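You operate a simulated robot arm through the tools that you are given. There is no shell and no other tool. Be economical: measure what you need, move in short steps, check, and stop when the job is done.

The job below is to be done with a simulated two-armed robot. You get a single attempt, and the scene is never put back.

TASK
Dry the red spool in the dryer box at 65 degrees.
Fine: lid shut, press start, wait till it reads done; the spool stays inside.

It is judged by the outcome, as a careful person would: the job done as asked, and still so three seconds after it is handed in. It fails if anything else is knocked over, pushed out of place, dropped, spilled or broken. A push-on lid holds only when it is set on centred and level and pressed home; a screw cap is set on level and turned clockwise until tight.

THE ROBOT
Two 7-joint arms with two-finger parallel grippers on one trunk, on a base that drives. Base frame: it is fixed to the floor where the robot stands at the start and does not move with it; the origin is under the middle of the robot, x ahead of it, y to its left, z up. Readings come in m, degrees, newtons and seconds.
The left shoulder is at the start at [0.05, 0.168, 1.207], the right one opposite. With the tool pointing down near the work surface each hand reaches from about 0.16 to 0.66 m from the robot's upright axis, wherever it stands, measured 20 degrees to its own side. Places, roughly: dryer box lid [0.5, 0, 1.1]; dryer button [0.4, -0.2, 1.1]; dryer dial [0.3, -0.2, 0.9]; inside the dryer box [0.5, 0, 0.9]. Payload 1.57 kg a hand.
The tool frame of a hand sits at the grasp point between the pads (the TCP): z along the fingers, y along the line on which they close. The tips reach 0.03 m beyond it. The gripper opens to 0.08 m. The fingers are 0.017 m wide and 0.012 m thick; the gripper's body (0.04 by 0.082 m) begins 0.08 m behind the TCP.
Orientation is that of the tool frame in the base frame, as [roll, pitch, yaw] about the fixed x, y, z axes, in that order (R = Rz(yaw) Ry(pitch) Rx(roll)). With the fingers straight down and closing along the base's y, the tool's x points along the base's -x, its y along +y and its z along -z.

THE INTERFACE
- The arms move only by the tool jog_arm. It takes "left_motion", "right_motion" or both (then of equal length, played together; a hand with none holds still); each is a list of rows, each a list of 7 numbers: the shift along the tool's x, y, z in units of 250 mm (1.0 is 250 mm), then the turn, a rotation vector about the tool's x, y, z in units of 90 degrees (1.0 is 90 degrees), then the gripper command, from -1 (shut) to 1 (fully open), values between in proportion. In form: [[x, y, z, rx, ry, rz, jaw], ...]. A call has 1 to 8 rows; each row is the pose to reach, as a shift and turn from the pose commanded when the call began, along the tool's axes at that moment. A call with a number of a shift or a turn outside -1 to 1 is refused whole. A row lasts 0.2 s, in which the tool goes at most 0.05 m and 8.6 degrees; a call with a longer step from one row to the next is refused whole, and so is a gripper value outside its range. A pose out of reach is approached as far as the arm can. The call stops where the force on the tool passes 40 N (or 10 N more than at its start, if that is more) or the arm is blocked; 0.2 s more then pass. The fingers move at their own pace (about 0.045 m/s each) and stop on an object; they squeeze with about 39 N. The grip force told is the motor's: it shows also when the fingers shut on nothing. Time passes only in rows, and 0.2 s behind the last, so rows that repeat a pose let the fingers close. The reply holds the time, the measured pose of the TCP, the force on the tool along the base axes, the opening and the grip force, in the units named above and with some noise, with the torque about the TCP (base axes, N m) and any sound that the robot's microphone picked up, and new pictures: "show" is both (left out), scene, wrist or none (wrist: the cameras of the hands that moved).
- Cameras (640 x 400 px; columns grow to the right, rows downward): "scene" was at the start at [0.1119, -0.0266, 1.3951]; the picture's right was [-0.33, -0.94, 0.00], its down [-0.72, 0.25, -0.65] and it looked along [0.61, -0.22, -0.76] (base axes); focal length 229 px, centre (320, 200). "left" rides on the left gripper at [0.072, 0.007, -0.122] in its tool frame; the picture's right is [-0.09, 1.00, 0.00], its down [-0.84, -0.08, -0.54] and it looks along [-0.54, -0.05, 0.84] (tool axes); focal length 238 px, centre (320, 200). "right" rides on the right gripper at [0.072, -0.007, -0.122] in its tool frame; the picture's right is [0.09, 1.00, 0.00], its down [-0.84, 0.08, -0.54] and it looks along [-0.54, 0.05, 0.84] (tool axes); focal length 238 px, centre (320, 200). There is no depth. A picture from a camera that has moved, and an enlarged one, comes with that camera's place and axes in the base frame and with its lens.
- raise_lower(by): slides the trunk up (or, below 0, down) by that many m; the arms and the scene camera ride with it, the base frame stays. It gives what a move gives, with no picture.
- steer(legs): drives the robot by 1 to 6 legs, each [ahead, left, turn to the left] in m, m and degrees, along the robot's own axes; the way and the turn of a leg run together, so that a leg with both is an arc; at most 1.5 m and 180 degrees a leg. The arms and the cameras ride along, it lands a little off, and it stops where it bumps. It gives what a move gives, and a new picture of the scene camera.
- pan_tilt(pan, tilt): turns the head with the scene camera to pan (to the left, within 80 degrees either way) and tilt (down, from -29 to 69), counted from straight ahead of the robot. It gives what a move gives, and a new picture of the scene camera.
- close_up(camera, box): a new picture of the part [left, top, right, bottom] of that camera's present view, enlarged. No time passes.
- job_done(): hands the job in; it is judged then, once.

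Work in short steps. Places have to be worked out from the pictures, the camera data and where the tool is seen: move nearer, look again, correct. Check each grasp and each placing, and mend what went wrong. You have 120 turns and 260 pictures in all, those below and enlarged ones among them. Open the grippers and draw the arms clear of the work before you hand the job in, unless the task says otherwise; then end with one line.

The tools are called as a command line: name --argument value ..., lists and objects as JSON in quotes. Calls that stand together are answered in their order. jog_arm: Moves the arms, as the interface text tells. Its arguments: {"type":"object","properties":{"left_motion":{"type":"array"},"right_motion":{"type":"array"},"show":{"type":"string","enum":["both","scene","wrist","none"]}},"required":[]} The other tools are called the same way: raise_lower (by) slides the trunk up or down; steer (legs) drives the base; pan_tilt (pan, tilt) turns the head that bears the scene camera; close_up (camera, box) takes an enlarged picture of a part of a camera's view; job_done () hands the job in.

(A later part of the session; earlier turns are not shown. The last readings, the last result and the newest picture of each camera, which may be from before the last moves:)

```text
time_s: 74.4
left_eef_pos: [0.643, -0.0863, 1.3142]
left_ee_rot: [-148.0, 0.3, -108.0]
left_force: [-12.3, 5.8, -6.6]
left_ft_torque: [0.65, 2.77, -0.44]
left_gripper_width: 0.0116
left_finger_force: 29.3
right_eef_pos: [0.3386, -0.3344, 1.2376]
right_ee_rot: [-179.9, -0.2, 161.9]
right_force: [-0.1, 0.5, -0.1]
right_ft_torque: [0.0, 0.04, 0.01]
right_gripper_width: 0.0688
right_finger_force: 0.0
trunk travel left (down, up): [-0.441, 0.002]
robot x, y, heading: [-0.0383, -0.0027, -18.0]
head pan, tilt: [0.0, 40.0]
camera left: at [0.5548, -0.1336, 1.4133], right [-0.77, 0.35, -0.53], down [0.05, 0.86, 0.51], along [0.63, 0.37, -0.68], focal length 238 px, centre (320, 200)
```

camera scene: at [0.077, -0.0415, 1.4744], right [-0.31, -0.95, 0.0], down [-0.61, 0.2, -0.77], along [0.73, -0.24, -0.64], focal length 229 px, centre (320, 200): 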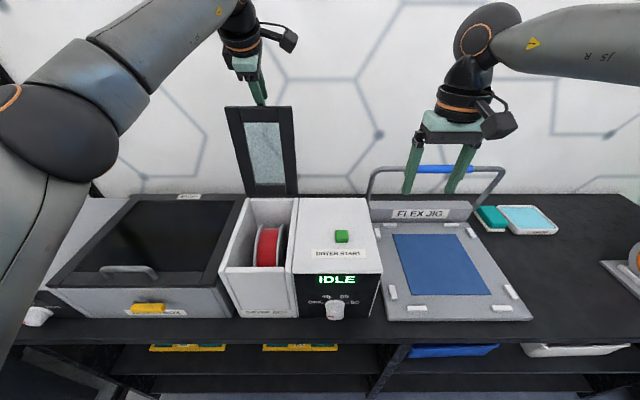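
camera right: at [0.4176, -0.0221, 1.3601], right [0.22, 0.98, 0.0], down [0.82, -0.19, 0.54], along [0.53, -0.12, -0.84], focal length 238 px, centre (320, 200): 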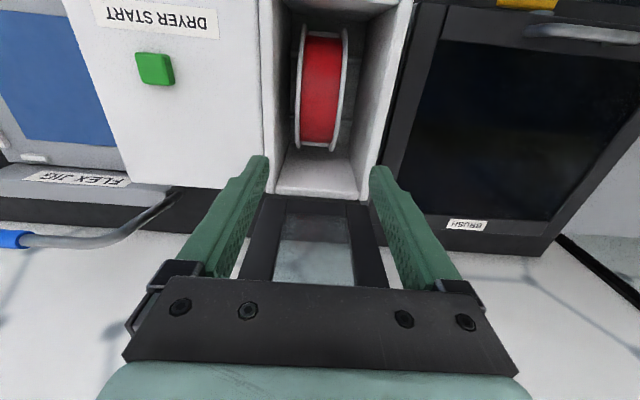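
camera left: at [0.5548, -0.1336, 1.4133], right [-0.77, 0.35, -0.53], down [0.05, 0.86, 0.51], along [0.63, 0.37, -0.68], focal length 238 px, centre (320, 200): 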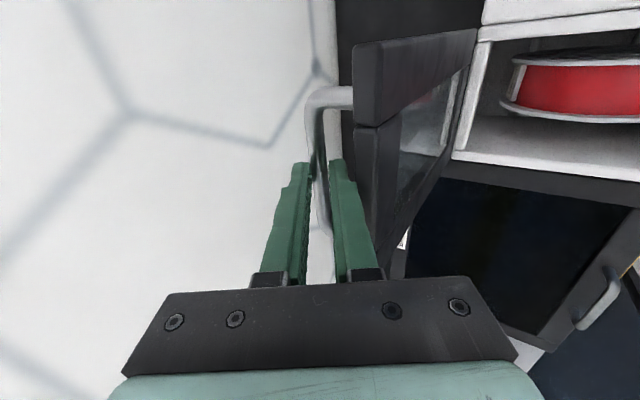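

The handle is held. The refined hinge is at n≈0.608, z≈1.0615, with radius 0.245. I'll start closing along this arc.

jog_arm --left_motion '[[0, 0.075, -0.047, 0, 0, 0, -1], [0, 0.147, -0.093, 0, 0, 0, -1], [0, 0.223, -0.133, 0, 0, 0, -1], [0, 0.302, -0.165, 0, 0, 0, -1], [0, 0.383, -0.192, 0, 0, 0, -1], [0, 0.468, -0.21, 0, 0, 0, -1]]'

```text
time_s: 75.8
left_eef_pos: [0.519, -0.0466, 1.303]
left_ee_rot: [-147.1, 0.1, -108.0]
left_force: [-8.8, 5.9, 25.9]
left_ft_torque: [0.08, -0.14, -0.25]
left_gripper_width: 0.0119
left_finger_force: 28.9
right_eef_pos: [0.3347, -0.3352, 1.239]
right_ee_rot: [180.0, 0.1, 161.9]
right_force: [-0.2, -0.7, -0.4]
right_ft_torque: [-0.02, 0.01, -0.02]
right_gripper_width: 0.0688
right_finger_force: 0.0
trunk travel left (down, up): [-0.441, 0.002]
robot x, y, heading: [-0.0403, -0.0027, -18.0]
head pan, tilt: [0.0, 40.0]
camera scene: at [0.0723, -0.0401, 1.4749], right [-0.31, -0.95, 0.0], down [-0.61, 0.2, -0.77], along [0.73, -0.24, -0.64], focal length 229 px, centre (320, 200)
camera left: at [0.4292, -0.0934, 1.4009], right [-0.77, 0.35, -0.54], down [0.04, 0.87, 0.5], along [0.64, 0.36, -0.68], focal length 238 px, centre (320, 200)
```

scene: 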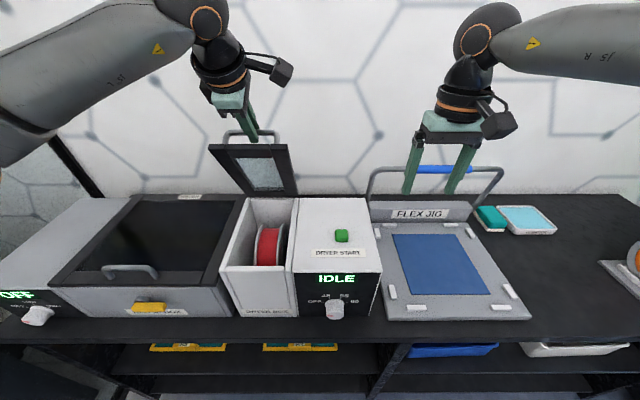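
left: 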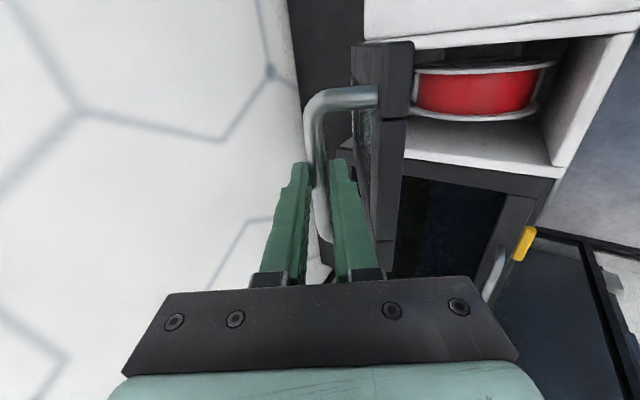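

The lid is halfway down. The reaction is outward again, so I'll widen the arc slightly and carry on.

jog_arm --left_motion '[[0, 0.081, -0.04, 0, 0, 0, -1], [0, 0.168, -0.047, 0, 0, 0, -1], [0, 0.256, -0.044, 0, 0, 0, -1], [0, 0.344, -0.034, 0, 0, 0, -1], [0, 0.43, -0.016, 0, 0, 0, -1], [0, 0.514, 0.009, 0, 0, 0, -1], [0, 0.597, 0.042, 0, 0, 0, -1]]' --show "scene"

```text
time_s: 77.4
left_eef_pos: [0.4094, -0.0107, 1.2092]
left_ee_rot: [-147.5, 0.2, -108.0]
left_force: [-9.7, -3.1, 4.5]
left_ft_torque: [0.25, -0.06, -0.11]
left_gripper_width: 0.0116
left_finger_force: 28.8
right_eef_pos: [0.3366, -0.3369, 1.2368]
right_ee_rot: [-180.0, 0.1, 161.7]
right_force: [0.0, 0.1, 0.3]
right_ft_torque: [0.02, 0.03, 0.01]
right_gripper_width: 0.069
right_finger_force: 0.1
trunk travel left (down, up): [-0.441, 0.002]
robot x, y, heading: [-0.04, -0.0033, -18.3]
head pan, tilt: [0.0, 40.0]
camera scene: at [0.075, -0.0421, 1.4745], right [-0.31, -0.95, 0.0], down [-0.61, 0.2, -0.77], along [0.73, -0.24, -0.64], focal length 229 px, centre (320, 200)
```

scene: 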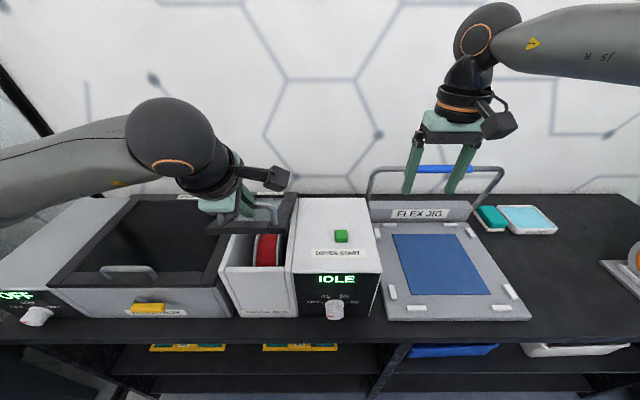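

About 23° remain. I'll finish the arc down onto the rim.

jog_arm --left_motion '[[0, 0.088, 0.041, 0, 0, 0, -1], [0, 0.161, 0.087, 0, 0, 0, -1], [0, 0.232, 0.141, 0, 0, 0, -1], [0, 0.287, 0.206, 0, 0, 0, -1], [0, 0.311, 0.257, 0, 0, 0, -1], [0, 0.32, 0.27, 0, 0, 0, -1]]'

```text
time_s: 78.8
left_eef_pos: [0.3832, -0.0003, 1.1147]
left_ee_rot: [-146.3, -0.1, -107.7]
left_force: [8.3, -2.9, 38.1]
left_ft_torque: [0.21, -0.14, -0.27]
left_gripper_width: 0.0119
left_finger_force: 29.6
right_eef_pos: [0.337, -0.3374, 1.2384]
right_ee_rot: [-180.0, 0.1, 161.8]
right_force: [0.3, -0.3, 0.6]
right_ft_torque: [0.01, -0.01, 0.04]
right_gripper_width: 0.0689
right_finger_force: 0.0
trunk travel left (down, up): [-0.441, 0.002]
robot x, y, heading: [-0.04, -0.0042, -18.0]
head pan, tilt: [0.0, 40.0]
camera scene: at [0.0754, -0.0419, 1.475], right [-0.31, -0.95, 0.0], down [-0.61, 0.2, -0.77], along [0.73, -0.24, -0.64], focal length 229 px, centre (320, 200)
camera left: at [0.2933, -0.0485, 1.2127], right [-0.76, 0.34, -0.55], down [0.03, 0.87, 0.49], along [0.65, 0.36, -0.67], focal length 238 px, centre (320, 200)
```

scene: 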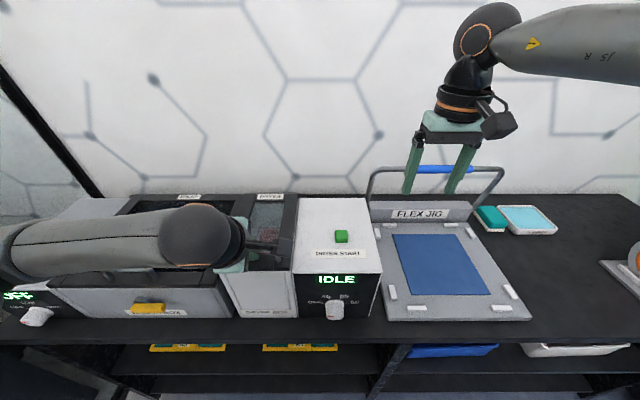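
left: 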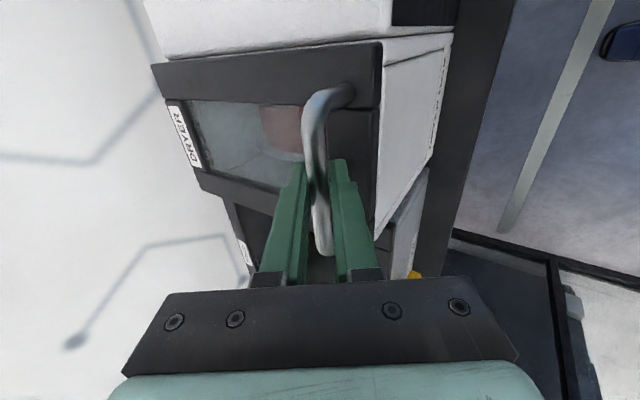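

The lid is pressed shut (38 N). I'll open the fingers and withdraw upward.

jog_arm --left_motion '[[0, -0.005, -0.015, 0, 0, 0, 0], [0, -0.005, -0.015, 0, 0, 0, 0], [0, -0.005, -0.015, 0, 0, 0, 0], [0, -0.07, -0.11, 0, 0, 0, 0], [0, -0.15, -0.24, 0, 0, 0, 0], [0, -0.24, -0.37, 0, 0, 0, 0]]'

```text
time_s: 80.2
left_eef_pos: [0.3816, -0.0007, 1.219]
left_ee_rot: [-147.8, 0.3, -108.0]
left_force: [0.7, 0.3, 0.3]
left_ft_torque: [-0.01, 0.0, 0.05]
left_gripper_width: 0.0402
left_finger_force: 0.1
right_eef_pos: [0.338, -0.3372, 1.2379]
right_ee_rot: [180.0, -0.1, 162.0]
right_force: [-0.4, 0.2, -0.2]
right_ft_torque: [-0.03, 0.01, -0.01]
right_gripper_width: 0.0692
right_finger_force: 0.0
trunk travel left (down, up): [-0.441, 0.002]
robot x, y, heading: [-0.0413, -0.0014, -18.3]
head pan, tilt: [0.0, 40.0]
camera scene: at [0.0765, -0.0416, 1.4744], right [-0.31, -0.95, 0.0], down [-0.61, 0.2, -0.77], along [0.73, -0.24, -0.64], focal length 229 px, centre (320, 200)
camera left: at [0.2916, -0.0491, 1.3174], right [-0.77, 0.35, -0.53], down [0.04, 0.86, 0.5], along [0.64, 0.36, -0.68], focal length 238 px, centre (320, 200)
```

scene: 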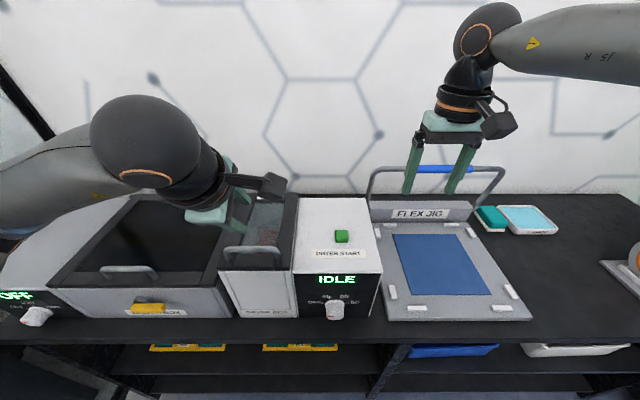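
left: 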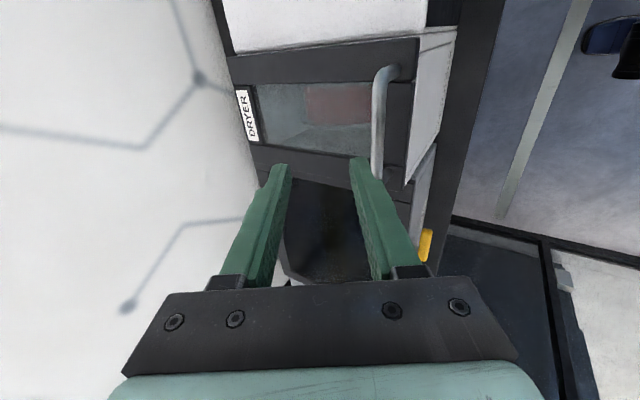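

The lid is shut with the spool visible inside. Next is the dial, so I'll take an enlarged view of the front panel.

close_up --camera "scene" --box '[290, 265, 390, 328]'

```text
6.35 times, centred on (340, 296) of scene
camera zoom: at [0.0765, -0.0416, 1.4744], right [-0.31, -0.95, 0.0], down [-0.61, 0.2, -0.77], along [0.73, -0.24, -0.64], focal length 1456 px, centre (193, -413)
```

zoom: 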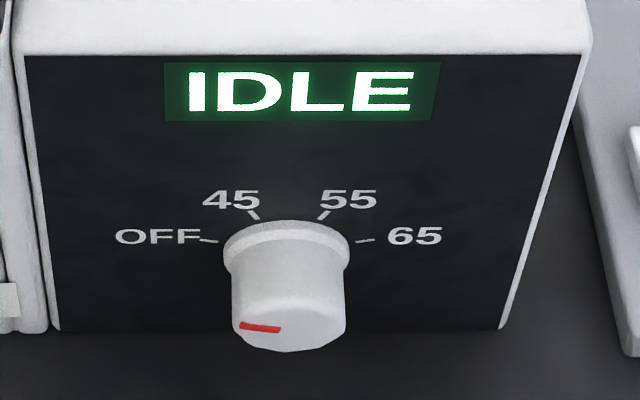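

The knob points to OFF (left). 65 is about 162° clockwise from there. I'll back off, shift left and lower the trunk so the right hand can face the knob horizontally.

steer --legs '[[-0.36, 0.0, 0], [0, 0.16, 0]]'

raise_lower --by -0.2

jog_arm --right_motion '[[0, 0, 0, 0, -0.09, 0, 1], [0, 0, 0, 0, -0.18, 0, 1], [0, 0, 0, 0, -0.27, 0, 1], [0, 0, 0, 0, -0.36, 0, 1], [0, 0, 0, 0, -0.45, 0, 1], [0, 0, 0, 0, -0.54, 0, 1], [0, 0, 0, 0, -0.63, 0, 1], [0, 0, 0, 0, -0.72, 0, 1]]'

```text
time_s: 84.2
left_eef_pos: [0.0898, 0.2626, 1.2171]
left_ee_rot: [-147.5, 0.2, -108.0]
left_force: [-0.5, 0.4, 0.5]
left_ft_torque: [0.03, -0.03, -0.01]
left_gripper_width: 0.04
left_finger_force: 0.1
right_eef_pos: [0.0449, -0.0719, 1.2369]
right_ee_rot: [-180.0, 0.0, 161.8]
right_force: [0.5, 0.3, 0.6]
right_ft_torque: [-0.01, 0.01, -0.01]
right_gripper_width: 0.069
right_finger_force: 0.0
trunk travel left (down, up): [-0.441, 0.002]
robot x, y, heading: [-0.3322, 0.2617, -18.2]
head pan, tilt: [0.0, 40.0]
camera scene: at [-0.2154, 0.2234, 1.4744], right [-0.31, -0.95, 0.0], down [-0.61, 0.2, -0.77], along [0.73, -0.24, -0.64], focal length 229 px, centre (320, 200)
```

scene: 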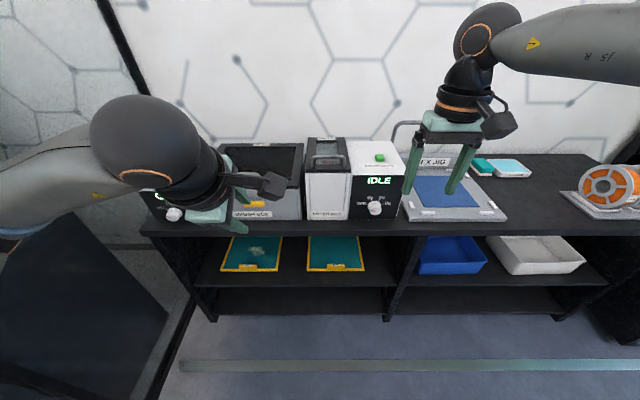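

```text
time_s: 86.3
left_eef_pos: [0.0897, 0.2624, 1.0186]
left_ee_rot: [-147.6, 0.2, -108.0]
left_force: [-0.3, -0.1, 0.9]
left_ft_torque: [0.02, 0.03, -0.02]
left_gripper_width: 0.0399
left_finger_force: 0.0
right_eef_pos: [0.0461, -0.0725, 1.0352]
right_ee_rot: [-179.9, -0.1, 161.8]
right_force: [0.5, -0.4, -0.5]
right_ft_torque: [-0.04, 0.02, 0.01]
right_gripper_width: 0.0686
right_finger_force: 0.0
trunk travel left (down, up): [-0.241, 0.202]
robot x, y, heading: [-0.3327, 0.2608, -17.8]
head pan, tilt: [0.0, 40.0]
```

```text
time_s: 88.2
left_eef_pos: [0.0899, 0.2624, 1.0187]
left_ee_rot: [-147.6, 0.2, -108.0]
left_force: [-0.6, 0.1, -0.5]
left_ft_torque: [-0.01, 0.0, -0.01]
left_gripper_width: 0.0401
left_finger_force: 0.1
right_eef_pos: [0.0466, -0.0722, 1.0379]
right_ee_rot: [180.0, 64.7, 161.8]
right_force: [0.7, 0.1, -0.9]
right_ft_torque: [0.01, 0.01, 0.01]
right_gripper_width: 0.08
right_finger_force: 0.2
trunk travel left (down, up): [-0.241, 0.202]
robot x, y, heading: [-0.337, 0.2632, -18.1]
head pan, tilt: [0.0, 40.0]
camera scene: at [-0.2154, 0.223, 1.2744], right [-0.31, -0.95, 0.0], down [-0.61, 0.2, -0.77], along [0.73, -0.24, -0.64], focal length 229 px, centre (320, 200)
camera right: at [-0.0907, -0.0341, 1.0246], right [0.27, 0.96, -0.08], down [-0.1, 0.12, 0.99], along [0.96, -0.26, 0.13], focal length 238 px, centre (320, 200)
```

scene: 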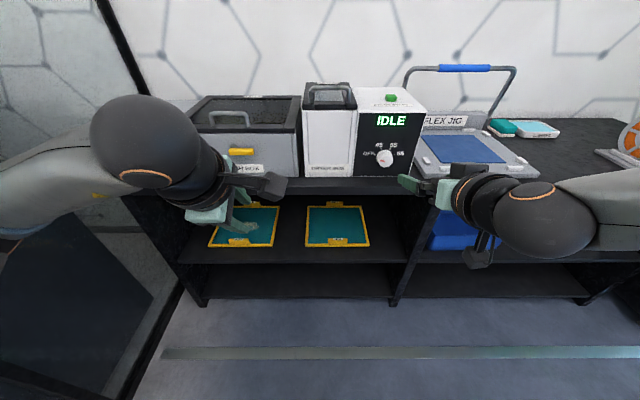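
right: 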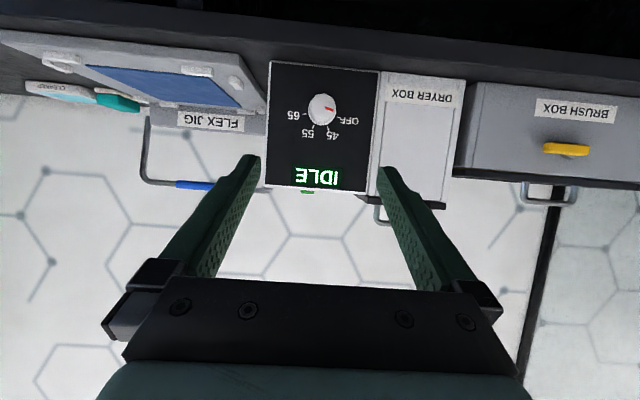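

The two cameras agree: the knob front is at n≈0.338, s≈0.050, z≈0.926. I'll finish pitching the hand to horizontal.

jog_arm --right_motion '[[0, 0, 0, 0, -0.09, 0, 1], [0, 0, 0, 0, -0.18, 0, 1], [0, 0, 0, 0, -0.281, 0, 1]]' --show "none"

```text
refused: row 3 steps farther than a row can; nothing moved
```

The last row's step was too big, so I'll split it evenly.

jog_arm --right_motion '[[0, 0, 0, 0, -0.07, 0, 1], [0, 0, 0, 0, -0.14, 0, 1], [0, 0, 0, 0, -0.21, 0, 1], [0, 0, 0, 0, -0.28, 0, 1]]' --show "none"

```text
time_s: 89.2
left_eef_pos: [0.0894, 0.2623, 1.0193]
left_ee_rot: [-147.5, 0.2, -108.0]
left_force: [-0.1, -0.8, -0.1]
left_ft_torque: [0.0, -0.02, 0.01]
left_gripper_width: 0.04
left_finger_force: 0.0
right_eef_pos: [0.0506, -0.0871, 1.0737]
right_ee_rot: [174.5, 83.3, 155.0]
right_force: [1.4, 0.1, -0.3]
right_ft_torque: [0.0, -0.01, 0.03]
right_gripper_width: 0.0801
right_finger_force: 0.0
right hand out of reach, approached as far as the arm can: row 2, 3, 4
trunk travel left (down, up): [-0.241, 0.202]
robot x, y, heading: [-0.3306, 0.2612, -17.8]
head pan, tilt: [0.0, 40.0]
```

The wrist is cramped this close to the body. I'll extend forward and down, where the arm is straighter, and check the pose.

jog_arm --right_motion '[[0.08, 0, 0.15, 0, 0, 0, 1], [0.16, 0, 0.3, 0, 0, 0, 1], [0.24, 0, 0.45, 0, 0, 0, 1], [0.34, 0, 0.58, 0, 0, 0, 1]]'

```text
time_s: 90.2
left_eef_pos: [0.0888, 0.2626, 1.0184]
left_ee_rot: [-147.5, 0.2, -108.0]
left_force: [0.0, -0.3, 0.8]
left_ft_torque: [0.03, 0.0, -0.02]
left_gripper_width: 0.0398
left_finger_force: 0.0
right_eef_pos: [0.051, -0.0867, 1.0745]
right_ee_rot: [174.7, 83.3, 155.2]
right_force: [0.1, -0.2, -0.4]
right_ft_torque: [-0.02, 0.02, -0.02]
right_gripper_width: 0.08
right_finger_force: 0.1
right hand out of reach, approached as far as the arm can: row 1, 2, 3, 4
trunk travel left (down, up): [-0.241, 0.202]
robot x, y, heading: [-0.3324, 0.2596, -18.0]
head pan, tilt: [0.0, 40.0]
camera scene: at [-0.2155, 0.2231, 1.2744], right [-0.31, -0.95, 0.0], down [-0.61, 0.2, -0.77], along [0.73, -0.24, -0.64], focal length 229 px, centre (320, 200)
camera right: at [-0.0729, -0.0486, 1.0168], right [0.32, 0.94, -0.08], down [-0.39, 0.21, 0.9], along [0.86, -0.26, 0.44], focal length 238 px, centre (320, 200)
```

scene: 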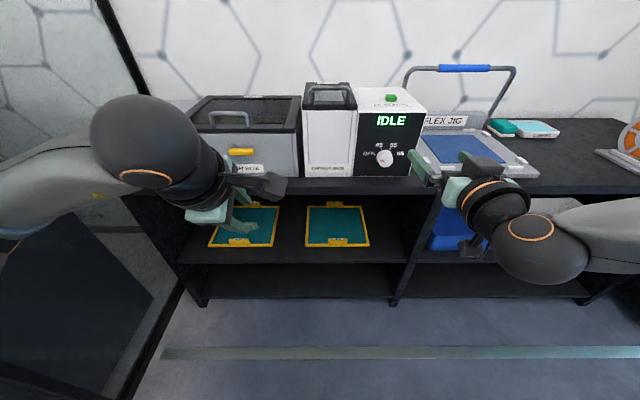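
right: 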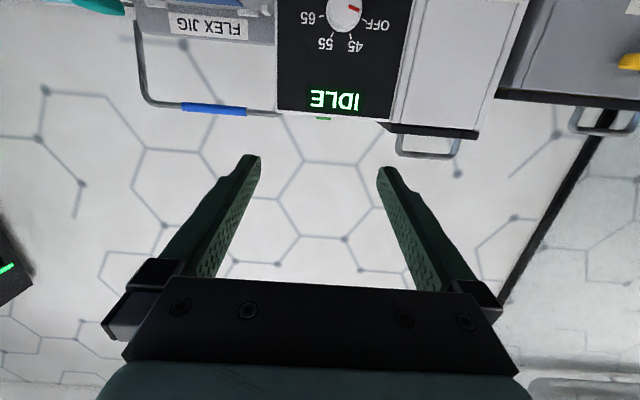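

The pitch is limited in this posture. I'll back off to about 65° and move the hand toward the knob, where the geometry differs. A tilted grip still works, since the pads' plane contains the knob axis.

jog_arm --right_motion '[[0, 0, 0, 0, 0.09, 0, 1], [0, 0, 0, 0, 0.18, 0, 1], [0, 0, 0, 0, 0.25, 0, 1], [0.1, 0, 0.12, 0, 0.25, 0, 1], [0.2, 0, 0.24, 0, 0.25, 0, 1], [0.3, 0, 0.36, 0, 0.25, 0, 1]]'

```text
time_s: 91.5
left_eef_pos: [0.0906, 0.2621, 1.02]
left_ee_rot: [-147.5, 0.2, -108.0]
left_force: [0.6, -1.1, 0.7]
left_ft_torque: [0.01, 0.02, 0.02]
left_gripper_width: 0.04
left_finger_force: 0.0
right_eef_pos: [0.1275, -0.1117, 0.9887]
right_ee_rot: [178.7, 60.8, 159.4]
right_force: [-0.4, -0.1, 0.6]
right_ft_torque: [-0.01, -0.03, 0.03]
right_gripper_width: 0.0801
right_finger_force: 0.0
trunk travel left (down, up): [-0.241, 0.202]
robot x, y, heading: [-0.3336, 0.264, -18.1]
head pan, tilt: [0.0, 40.0]
camera scene: at [-0.2151, 0.223, 1.2744], right [-0.31, -0.95, 0.0], down [-0.61, 0.2, -0.77], along [0.73, -0.24, -0.64], focal length 229 px, centre (320, 200)
camera right: at [-0.0084, -0.0706, 0.9861], right [0.29, 0.95, -0.07], down [-0.04, 0.08, 1.0], along [0.96, -0.29, 0.06], focal length 238 px, centre (320, 200)
```

scene: 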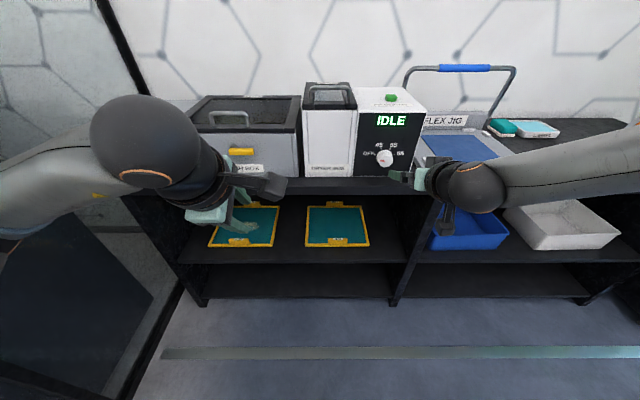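
right: 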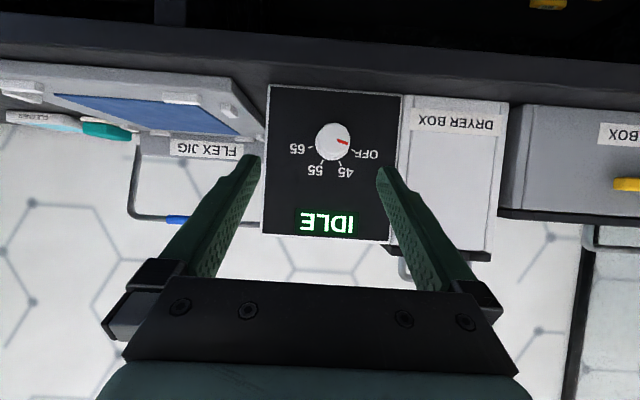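

Good view: the knob is confirmed at n≈0.338, s≈0.051, z≈0.926. Before grasping, I'll counter-rotate the hand about the knob axis (-40°) so I can turn clockwise.

jog_arm --right_motion '[[0, 0, 0, 0.043, 0, -0.078, 1], [0, 0, 0, 0.086, 0, -0.155, 1], [0, 0, 0, 0.129, 0, -0.233, 1], [0, 0, 0, 0.172, 0, -0.31, 1], [0, 0, 0, 0.215, 0, -0.388, 1]]'

```text
time_s: 92.8
left_eef_pos: [0.0909, 0.2629, 1.0197]
left_ee_rot: [-147.4, 0.2, -108.0]
left_force: [0.4, -0.3, 0.7]
left_ft_torque: [-0.04, 0.03, 0.0]
left_gripper_width: 0.0399
left_finger_force: 0.0
right_eef_pos: [0.1263, -0.1133, 0.9886]
right_ee_rot: [-120.9, 42.3, -150.8]
right_force: [-1.2, 0.2, -0.1]
right_ft_torque: [0.01, 0.0, 0.04]
right_gripper_width: 0.0801
right_finger_force: 0.0
trunk travel left (down, up): [-0.241, 0.202]
robot x, y, heading: [-0.3333, 0.2626, -17.9]
head pan, tilt: [0.0, 40.0]
camera scene: at [-0.2154, 0.2231, 1.2744], right [-0.31, -0.95, 0.0], down [-0.61, 0.2, -0.77], along [0.73, -0.24, -0.64], focal length 229 px, centre (320, 200)
camera right: at [-0.0091, -0.0716, 0.9916], right [0.19, 0.69, -0.69], down [0.17, 0.67, 0.72], along [0.97, -0.26, 0.01], focal length 238 px, centre (320, 200)
```

scene: 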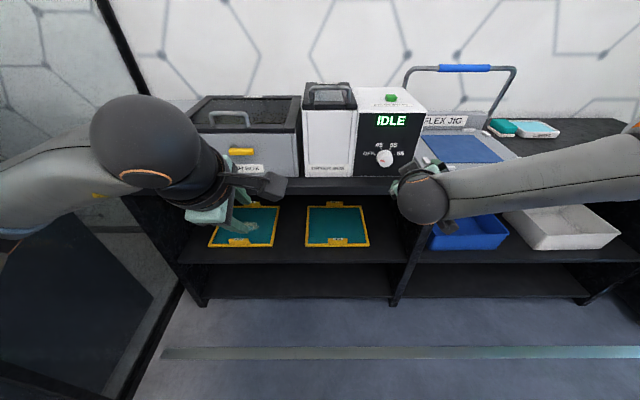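
right: 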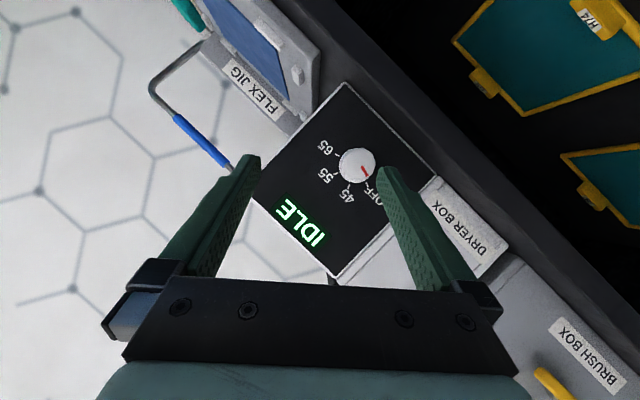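

The counter-rotated pose is reachable. I'll move the TCP onto the knob axis, about 9 cm in front, and check the alignment.

jog_arm --right_motion '[[-0.02, 0.073, 0.133, 0, 0, 0, 1], [-0.041, 0.147, 0.267, 0, 0, 0, 1], [-0.062, 0.22, 0.4, 0, 0, 0, 1]]'

```text
time_s: 93.5
left_eef_pos: [0.0897, 0.2629, 1.0184]
left_ee_rot: [-147.5, 0.2, -108.0]
left_force: [-0.1, -0.1, 0.5]
left_ft_torque: [0.0, 0.0, 0.02]
left_gripper_width: 0.0402
left_finger_force: 0.1
right_eef_pos: [0.177, -0.1546, 0.956]
right_ee_rot: [-121.0, 42.4, -150.8]
right_force: [0.3, -0.1, 0.7]
right_ft_torque: [-0.03, 0.03, -0.04]
right_gripper_width: 0.0799
right_finger_force: 0.0
right hand out of reach, approached as far as the arm can: row 1, 2, 3
trunk travel left (down, up): [-0.241, 0.202]
robot x, y, heading: [-0.3313, 0.2643, -18.2]
head pan, tilt: [0.0, 40.0]
camera scene: at [-0.2155, 0.2231, 1.2744], right [-0.31, -0.95, 0.0], down [-0.61, 0.2, -0.77], along [0.73, -0.24, -0.64], focal length 229 px, centre (320, 200)
camera right: at [0.041, -0.114, 0.9584], right [0.19, 0.7, -0.69], down [0.17, 0.67, 0.72], along [0.97, -0.26, 0.01], focal length 238 px, centre (320, 200)
```

scene: 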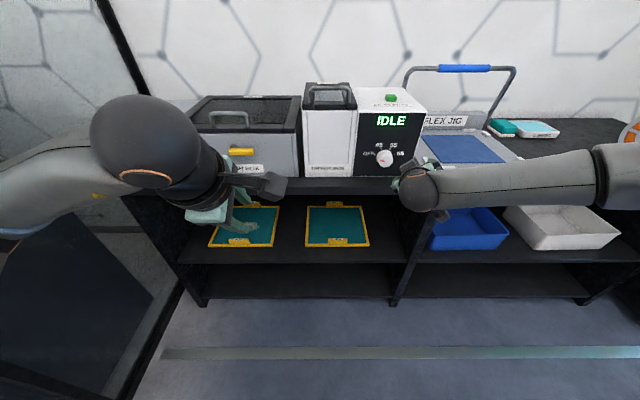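
right: 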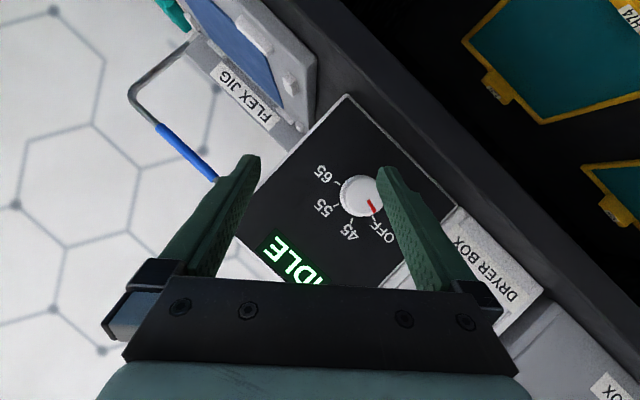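

The arm hits a joint limit here, and shifting the base left should help. I'll check the clearance on the left side first.

pan_tilt --pan 55 --tilt 35

```text
time_s: 94.8
left_eef_pos: [0.0896, 0.262, 1.0185]
left_ee_rot: [-147.5, 0.2, -108.0]
left_force: [0.6, -0.4, -0.2]
left_ft_torque: [0.0, 0.04, -0.01]
left_gripper_width: 0.0401
left_finger_force: 0.0
right_eef_pos: [0.1757, -0.154, 0.9564]
right_ee_rot: [-120.9, 42.5, -150.9]
right_force: [0.6, -0.3, -0.4]
right_ft_torque: [0.04, -0.05, -0.04]
right_gripper_width: 0.08
right_finger_force: 0.0
trunk travel left (down, up): [-0.241, 0.202]
robot x, y, heading: [-0.335, 0.2613, -18.1]
head pan, tilt: [55.0, 35.0]
camera scene: at [-0.2258, 0.3024, 1.282], right [0.6, -0.8, 0.0], down [-0.46, -0.34, -0.82], along [0.66, 0.49, -0.57], focal length 229 px, centre (320, 200)
```

scene: 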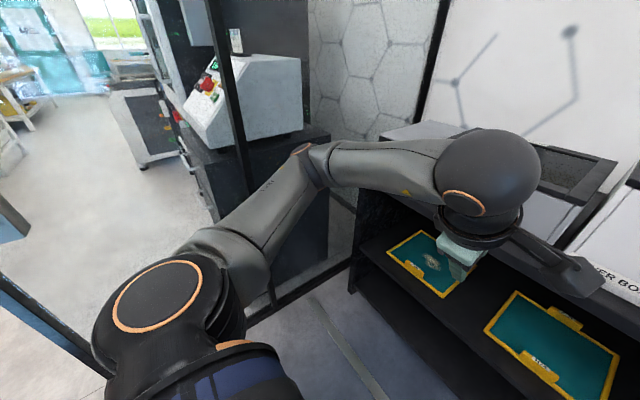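

The frame on the left is at s≈-0.95 and the elbow at about -0.7, so 0.1 m left is safe. I'll also go 3 cm ahead.

steer --legs '[[0.03, 0.1, 0]]'

pan_tilt --pan -10 --tilt 40

```text
time_s: 96.3
left_eef_pos: [0.1488, 0.3484, 1.02]
left_ee_rot: [-147.6, 0.2, -108.2]
left_force: [-0.6, 0.5, -0.1]
left_ft_torque: [-0.01, 0.0, -0.03]
left_gripper_width: 0.0401
left_finger_force: 0.1
right_eef_pos: [0.2356, -0.0704, 0.9561]
right_ee_rot: [-120.8, 42.5, -150.8]
right_force: [-0.4, 0.2, -0.6]
right_ft_torque: [-0.01, -0.02, 0.01]
right_gripper_width: 0.0801
right_finger_force: 0.0
trunk travel left (down, up): [-0.241, 0.202]
robot x, y, heading: [-0.2704, 0.345, -18.2]
head pan, tilt: [55.0, 35.0]
camera scene: at [-0.1661, 0.3878, 1.2819], right [0.6, -0.8, 0.0], down [-0.46, -0.34, -0.82], along [0.66, 0.49, -0.57], focal length 229 px, centre (320, 200)
```

scene: 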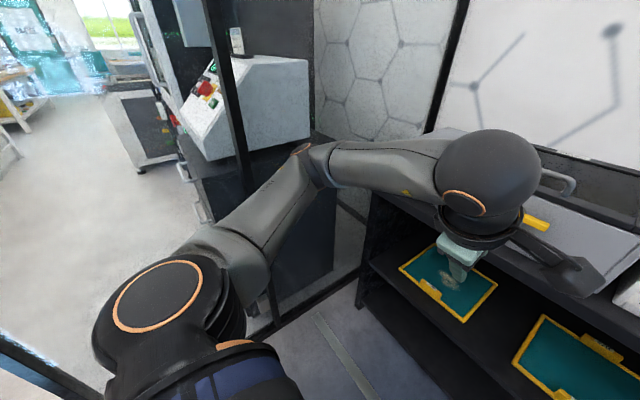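

```text
time_s: 97.7
left_eef_pos: [0.1501, 0.3475, 1.0196]
left_ee_rot: [-147.3, 0.2, -108.1]
left_force: [-0.4, -0.7, -0.7]
left_ft_torque: [-0.02, 0.0, -0.02]
left_gripper_width: 0.04
left_finger_force: 0.0
right_eef_pos: [0.2362, -0.0689, 0.9558]
right_ee_rot: [-120.9, 42.5, -150.8]
right_force: [0.1, -0.2, 0.5]
right_ft_torque: [0.03, 0.05, -0.03]
right_gripper_width: 0.0803
right_finger_force: 0.1
trunk travel left (down, up): [-0.241, 0.202]
robot x, y, heading: [-0.2745, 0.3485, -18.1]
head pan, tilt: [-10.0, 40.0]
camera scene: at [-0.1617, 0.2947, 1.2744], right [-0.47, -0.88, 0.0], down [-0.57, 0.3, -0.77], along [0.68, -0.36, -0.64], focal length 229 px, centre (320, 200)
```

scene: 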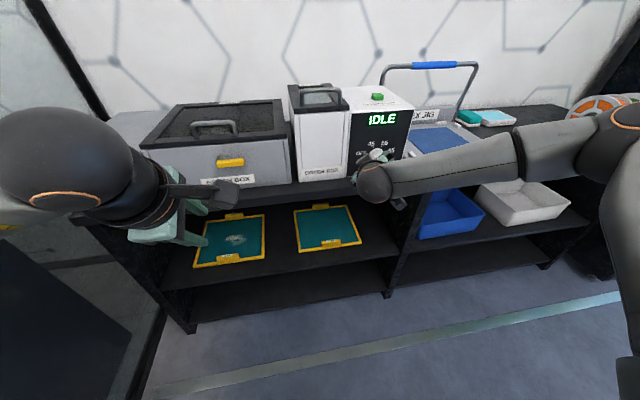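

Now I'll move the hand right 5.8 cm and down 3 cm onto the knob axis.

jog_arm --right_motion '[[0.1, -0.05, 0.06, 0, 0, 0, 1], [0.207, -0.103, 0.122, 0, 0, 0, 1]]' --show "wrist"

```text
time_s: 98.3
left_eef_pos: [0.1504, 0.3482, 1.0195]
left_ee_rot: [-147.6, 0.2, -108.2]
left_force: [-0.6, 0.6, -0.2]
left_ft_torque: [-0.01, -0.01, 0.03]
left_gripper_width: 0.0401
left_finger_force: 0.0
right_eef_pos: [0.2186, -0.1254, 0.9254]
right_ee_rot: [-121.0, 42.6, -150.9]
right_force: [0.5, 0.4, -0.1]
right_ft_torque: [-0.01, -0.04, -0.02]
right_gripper_width: 0.0804
right_finger_force: 0.0
trunk travel left (down, up): [-0.241, 0.202]
robot x, y, heading: [-0.2745, 0.3459, -18.3]
head pan, tilt: [-10.0, 40.0]
camera right: at [0.0822, -0.0851, 0.9273], right [0.19, 0.7, -0.69], down [0.17, 0.67, 0.72], along [0.97, -0.26, 0.01], focal length 238 px, centre (320, 200)
```

right: 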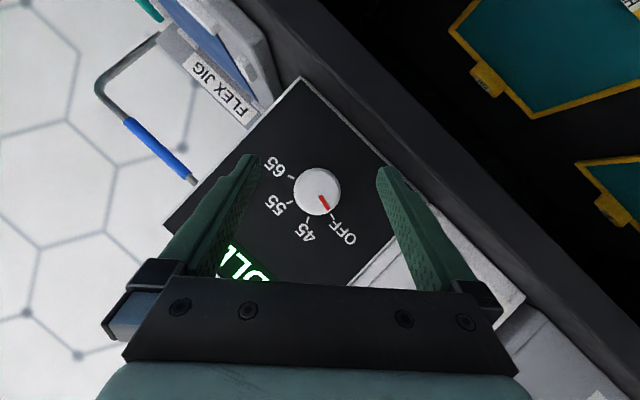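

The alignment is very good, with the knob dead ahead. I'll advance 7.5 cm along its axis.

jog_arm --right_motion '[[-0.05, 0.001, 0.087, 0, 0, 0, 1], [-0.1, 0.003, 0.173, 0, 0, 0, 1], [-0.151, 0.004, 0.26, 0, 0, 0, 1]]'

```text
time_s: 99.1
left_eef_pos: [0.1488, 0.3471, 1.0187]
left_ee_rot: [-147.5, 0.1, -108.1]
left_force: [-1.0, 0.3, -0.1]
left_ft_torque: [0.0, -0.04, -0.06]
left_gripper_width: 0.04
left_finger_force: 0.0
right_eef_pos: [0.2702, -0.155, 0.938]
right_ee_rot: [-121.1, 42.5, -150.8]
right_force: [-0.3, 0.5, -0.5]
right_ft_torque: [0.0, -0.01, 0.0]
right_gripper_width: 0.0804
right_finger_force: 0.0
right hand out of reach, approached as far as the arm can: row 2, 3
trunk travel left (down, up): [-0.241, 0.202]
robot x, y, heading: [-0.2734, 0.347, -18.2]
head pan, tilt: [-10.0, 40.0]
camera scene: at [-0.1617, 0.2946, 1.2744], right [-0.47, -0.88, 0.0], down [-0.57, 0.3, -0.77], along [0.68, -0.36, -0.64], focal length 229 px, centre (320, 200)
camera right: at [0.134, -0.1138, 0.9407], right [0.19, 0.7, -0.69], down [0.17, 0.67, 0.72], along [0.97, -0.26, 0.01], focal length 238 px, centre (320, 200)
```

scene: 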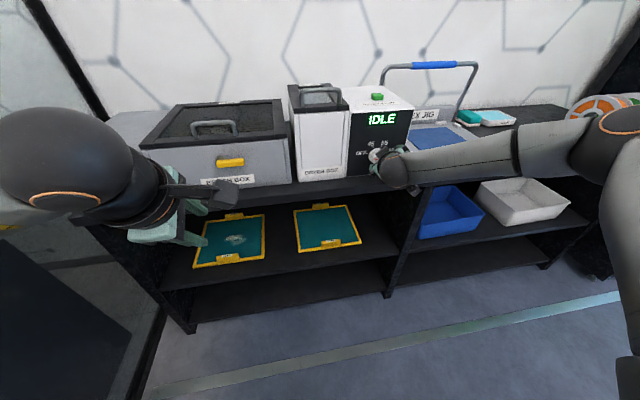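
right: 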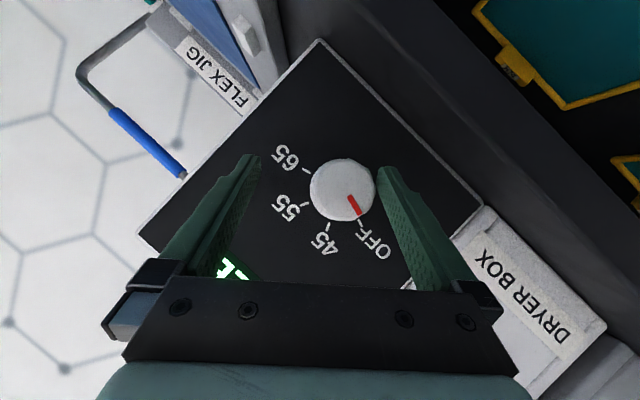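

The arm is at full stretch. I'll pull the hand back, then bring the base 7 cm closer.

jog_arm --right_motion '[[0.05, 0.023, -0.08, 0, 0, 0, 1], [0.1, 0.046, -0.16, 0, 0, 0, 1], [0.147, 0.069, -0.24, 0, 0, 0, 1]]' --show "none"

steer --legs '[[0.07, 0, 0]]'

close_up --camera "right" --box '[0, 0, 640, 400]'

```text
time_s: 99.9
left_eef_pos: [0.1489, 0.3466, 1.019]
left_ee_rot: [-147.4, 0.1, -108.1]
left_force: [0.0, 1.4, 1.4]
left_ft_torque: [0.03, 0.01, 0.0]
left_gripper_width: 0.0402
left_finger_force: 0.0
right_eef_pos: [0.2063, -0.1202, 0.9271]
right_ee_rot: [-121.0, 42.4, -150.8]
right_force: [0.0, 0.3, 0.3]
right_ft_torque: [0.0, -0.01, -0.02]
right_gripper_width: 0.0798
right_finger_force: 0.0
trunk travel left (down, up): [-0.241, 0.202]
robot x, y, heading: [-0.2747, 0.3442, -18.3]
head pan, tilt: [-10.0, 40.0]
```

```text
time_s: 100.9
left_eef_pos: [0.2153, 0.3249, 1.0179]
left_ee_rot: [-147.6, 0.2, -108.1]
left_force: [0.6, 0.5, 0.4]
left_ft_torque: [-0.02, 0.0, 0.0]
left_gripper_width: 0.0401
left_finger_force: 0.1
right_eef_pos: [0.273, -0.1425, 0.924]
right_ee_rot: [-121.0, 42.4, -150.9]
right_force: [-0.5, 0.7, -0.6]
right_ft_torque: [0.02, 0.01, -0.01]
right_gripper_width: 0.0797
right_finger_force: 0.1
trunk travel left (down, up): [-0.241, 0.202]
robot x, y, heading: [-0.2093, 0.3245, -18.0]
head pan, tilt: [-10.0, 40.0]
camera scene: at [-0.0951, 0.2727, 1.2743], right [-0.47, -0.88, 0.0], down [-0.57, 0.3, -0.77], along [0.67, -0.36, -0.64], focal length 229 px, centre (320, 200)
```

scene: 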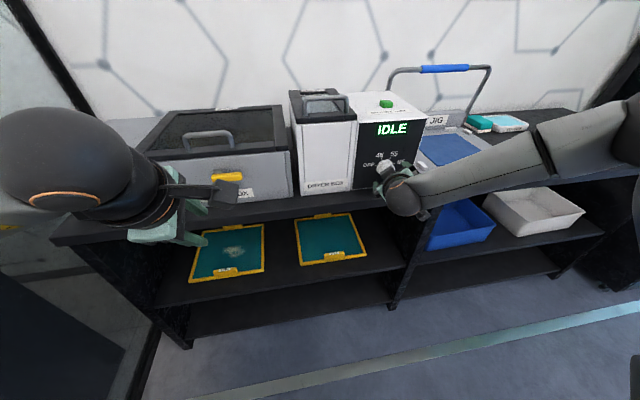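

```text
1.00 times, centred on (320, 200) of right (not enlarged: the box is as wide or as high as the picture)
camera zoom: at [0.1367, -0.1011, 0.9277], right [0.19, 0.7, -0.69], down [0.17, 0.67, 0.72], along [0.97, -0.26, 0.01], focal length 238 px, centre (320, 200)
```

zoom: 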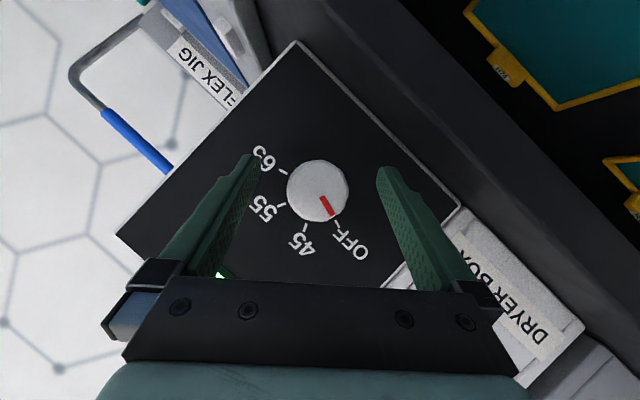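

Well aligned. I'll advance the last 2.8 cm so the pads straddle the knob.

jog_arm --right_motion '[[-0.02, 0.0, 0.035, 0, 0, 0, 1], [-0.04, 0.0, 0.069, 0, 0, 0, 1], [-0.056, 0.0, 0.097, 0, 0, 0, 1]]' --show "wrist"

```text
time_s: 101.7
left_eef_pos: [0.2113, 0.3266, 1.0204]
left_ee_rot: [-147.4, 0.2, -108.1]
left_force: [-0.3, 0.1, 0.1]
left_ft_torque: [0.01, -0.03, 0.0]
left_gripper_width: 0.0398
left_finger_force: 0.0
right_eef_pos: [0.2881, -0.1435, 0.9243]
right_ee_rot: [-121.6, 42.2, -151.1]
right_force: [-20.7, 7.7, 11.4]
right_ft_torque: [0.32, 0.24, 0.62]
right_gripper_width: 0.0741
right_finger_force: 0.1
trunk travel left (down, up): [-0.241, 0.202]
robot x, y, heading: [-0.2081, 0.3307, -18.3]
head pan, tilt: [-10.0, 40.0]
stopped in row 3 (right hand): the force on the tool passed its limit at 50 N (the readings are from after the stop); the commanded pose is now the measured one
camera right: at [0.1528, -0.1045, 0.9281], right [0.19, 0.7, -0.69], down [0.17, 0.67, 0.72], along [0.97, -0.25, 0.0], focal length 238 px, centre (320, 200)
```

right: 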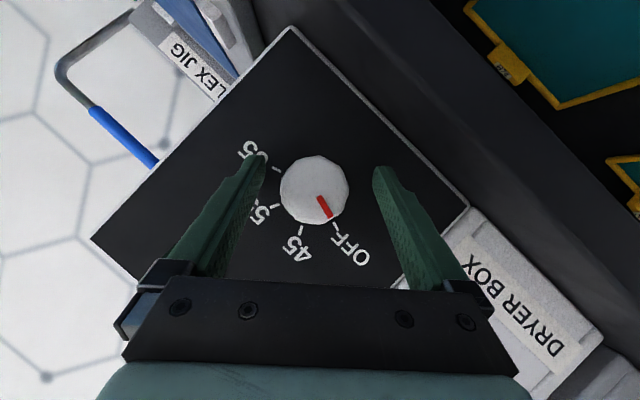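

The fingertips touched the panel, so the panel is at n≈0.35. I'll back off 5 mm and close on the knob.

jog_arm --right_motion '[[0.016, -0.01, -0.015, 0, 0, 0, 1], [0.016, -0.01, -0.015, 0, 0, 0, -1], [0.016, -0.01, -0.015, 0, 0, 0, -1], [0.016, -0.01, -0.015, 0, 0, 0, -1], [0.016, -0.01, -0.015, 0, 0, 0, -1]]' --show "wrist"

```text
time_s: 102.9
left_eef_pos: [0.2159, 0.3258, 1.019]
left_ee_rot: [-147.6, 0.2, -108.2]
left_force: [-0.1, 0.2, -0.6]
left_ft_torque: [0.03, -0.01, -0.01]
left_gripper_width: 0.0401
left_finger_force: 0.0
right_eef_pos: [0.2852, -0.149, 0.9211]
right_ee_rot: [-121.7, 41.9, -151.4]
right_force: [2.6, -6.4, 3.1]
right_ft_torque: [0.07, 0.05, -0.14]
right_gripper_width: 0.0408
right_finger_force: 28.5
trunk travel left (down, up): [-0.241, 0.202]
robot x, y, heading: [-0.2115, 0.3274, -18.5]
head pan, tilt: [-10.0, 40.0]
camera right: at [0.1496, -0.1089, 0.926], right [0.19, 0.7, -0.69], down [0.18, 0.67, 0.72], along [0.97, -0.26, 0.0], focal length 238 px, centre (320, 200)
```

right: 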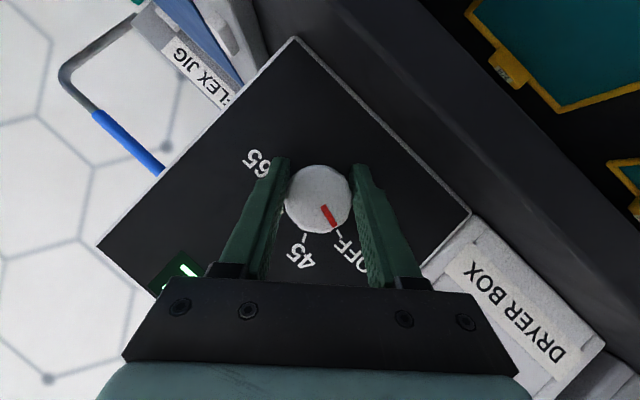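

The knob is gripped (41 mm). I'll turn it clockwise about its axis.

jog_arm --right_motion '[[0, 0, 0, -0.045, 0.001, 0.078, -1], [0, 0, 0, -0.09, 0.003, 0.155, -1], [0, 0, 0, -0.136, 0.004, 0.233, -1], [0, 0, 0, -0.181, 0.005, 0.311, -1], [0, 0, 0, -0.226, 0.007, 0.389, -1], [0, 0, 0, -0.271, 0.008, 0.467, -1], [0, 0, 0, -0.317, 0.009, 0.544, -1], [0, 0, 0, -0.362, 0.011, 0.622, -1]]' --show "wrist"

```text
time_s: 104.7
left_eef_pos: [0.2159, 0.3258, 1.0182]
left_ee_rot: [-147.6, 0.2, -108.1]
left_force: [-0.5, -0.5, 0.1]
left_ft_torque: [0.0, 0.0, -0.03]
left_gripper_width: 0.0398
left_finger_force: 0.1
right_eef_pos: [0.286, -0.145, 0.9221]
right_ee_rot: [137.5, 50.3, 125.8]
right_force: [7.7, 10.4, -2.8]
right_ft_torque: [-0.22, -0.57, 0.54]
right_gripper_width: 0.0405
right_finger_force: 45.1
trunk travel left (down, up): [-0.241, 0.202]
robot x, y, heading: [-0.2094, 0.3269, -18.3]
head pan, tilt: [-10.0, 40.0]
camera right: at [0.1508, -0.1046, 0.9211], right [0.25, 0.9, 0.36], down [-0.14, -0.34, 0.93], along [0.96, -0.29, 0.04], focal length 238 px, centre (320, 200)
```

right: 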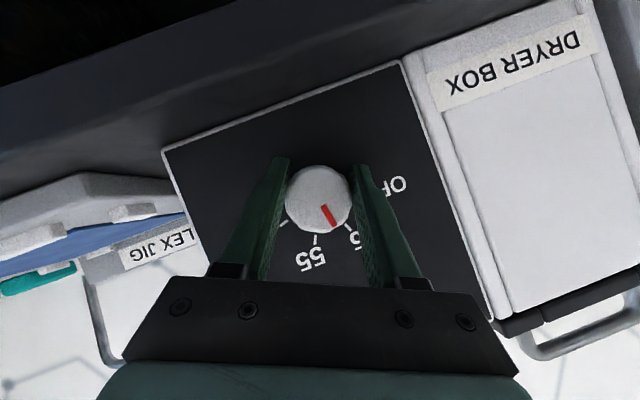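

The knob turns with the hand and the pointer is now just past 45. I'll continue as far as the wrist allows.

jog_arm --right_motion '[[0, 0, 0, -0.045, 0.001, 0.078, -1], [0, 0, 0, -0.09, 0.003, 0.155, -1], [0, 0, 0, -0.136, 0.004, 0.233, -1], [0, 0, 0, -0.181, 0.005, 0.311, -1], [0, 0, 0, -0.226, 0.007, 0.389, -1], [0, 0, 0, -0.271, 0.008, 0.467, -1]]' --show "wrist"

```text
time_s: 105.4
left_eef_pos: [0.2184, 0.3257, 1.0171]
left_ee_rot: [-147.9, 0.3, -108.0]
left_force: [0.3, 0.6, -0.2]
left_ft_torque: [-0.04, -0.03, 0.0]
left_gripper_width: 0.04
left_finger_force: 0.0
right_eef_pos: [0.2839, -0.1458, 0.9265]
right_ee_rot: [119.6, 35.9, 113.3]
right_force: [24.5, -1.8, -13.3]
right_ft_torque: [-0.1, -0.31, 0.69]
right_gripper_width: 0.0407
right_finger_force: 45.5
right hand out of reach, approached as far as the arm can: row 2, 3
trunk travel left (down, up): [-0.241, 0.202]
robot x, y, heading: [-0.2086, 0.3269, -18.0]
head pan, tilt: [-10.0, 40.0]
stopped in row 3 (right hand): the force on the tool passed its limit at 71 N (the readings are from after the stop); the commanded pose is now the measured one
camera right: at [0.1477, -0.1054, 0.9287], right [0.22, 0.73, 0.65], down [-0.21, -0.61, 0.76], along [0.95, -0.3, 0.02], focal length 238 px, centre (320, 200)
```

right: 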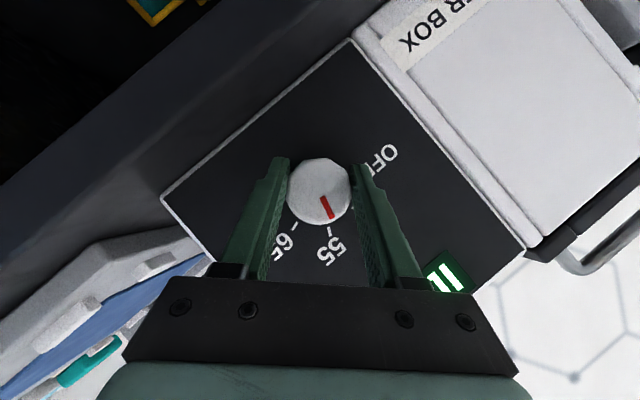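

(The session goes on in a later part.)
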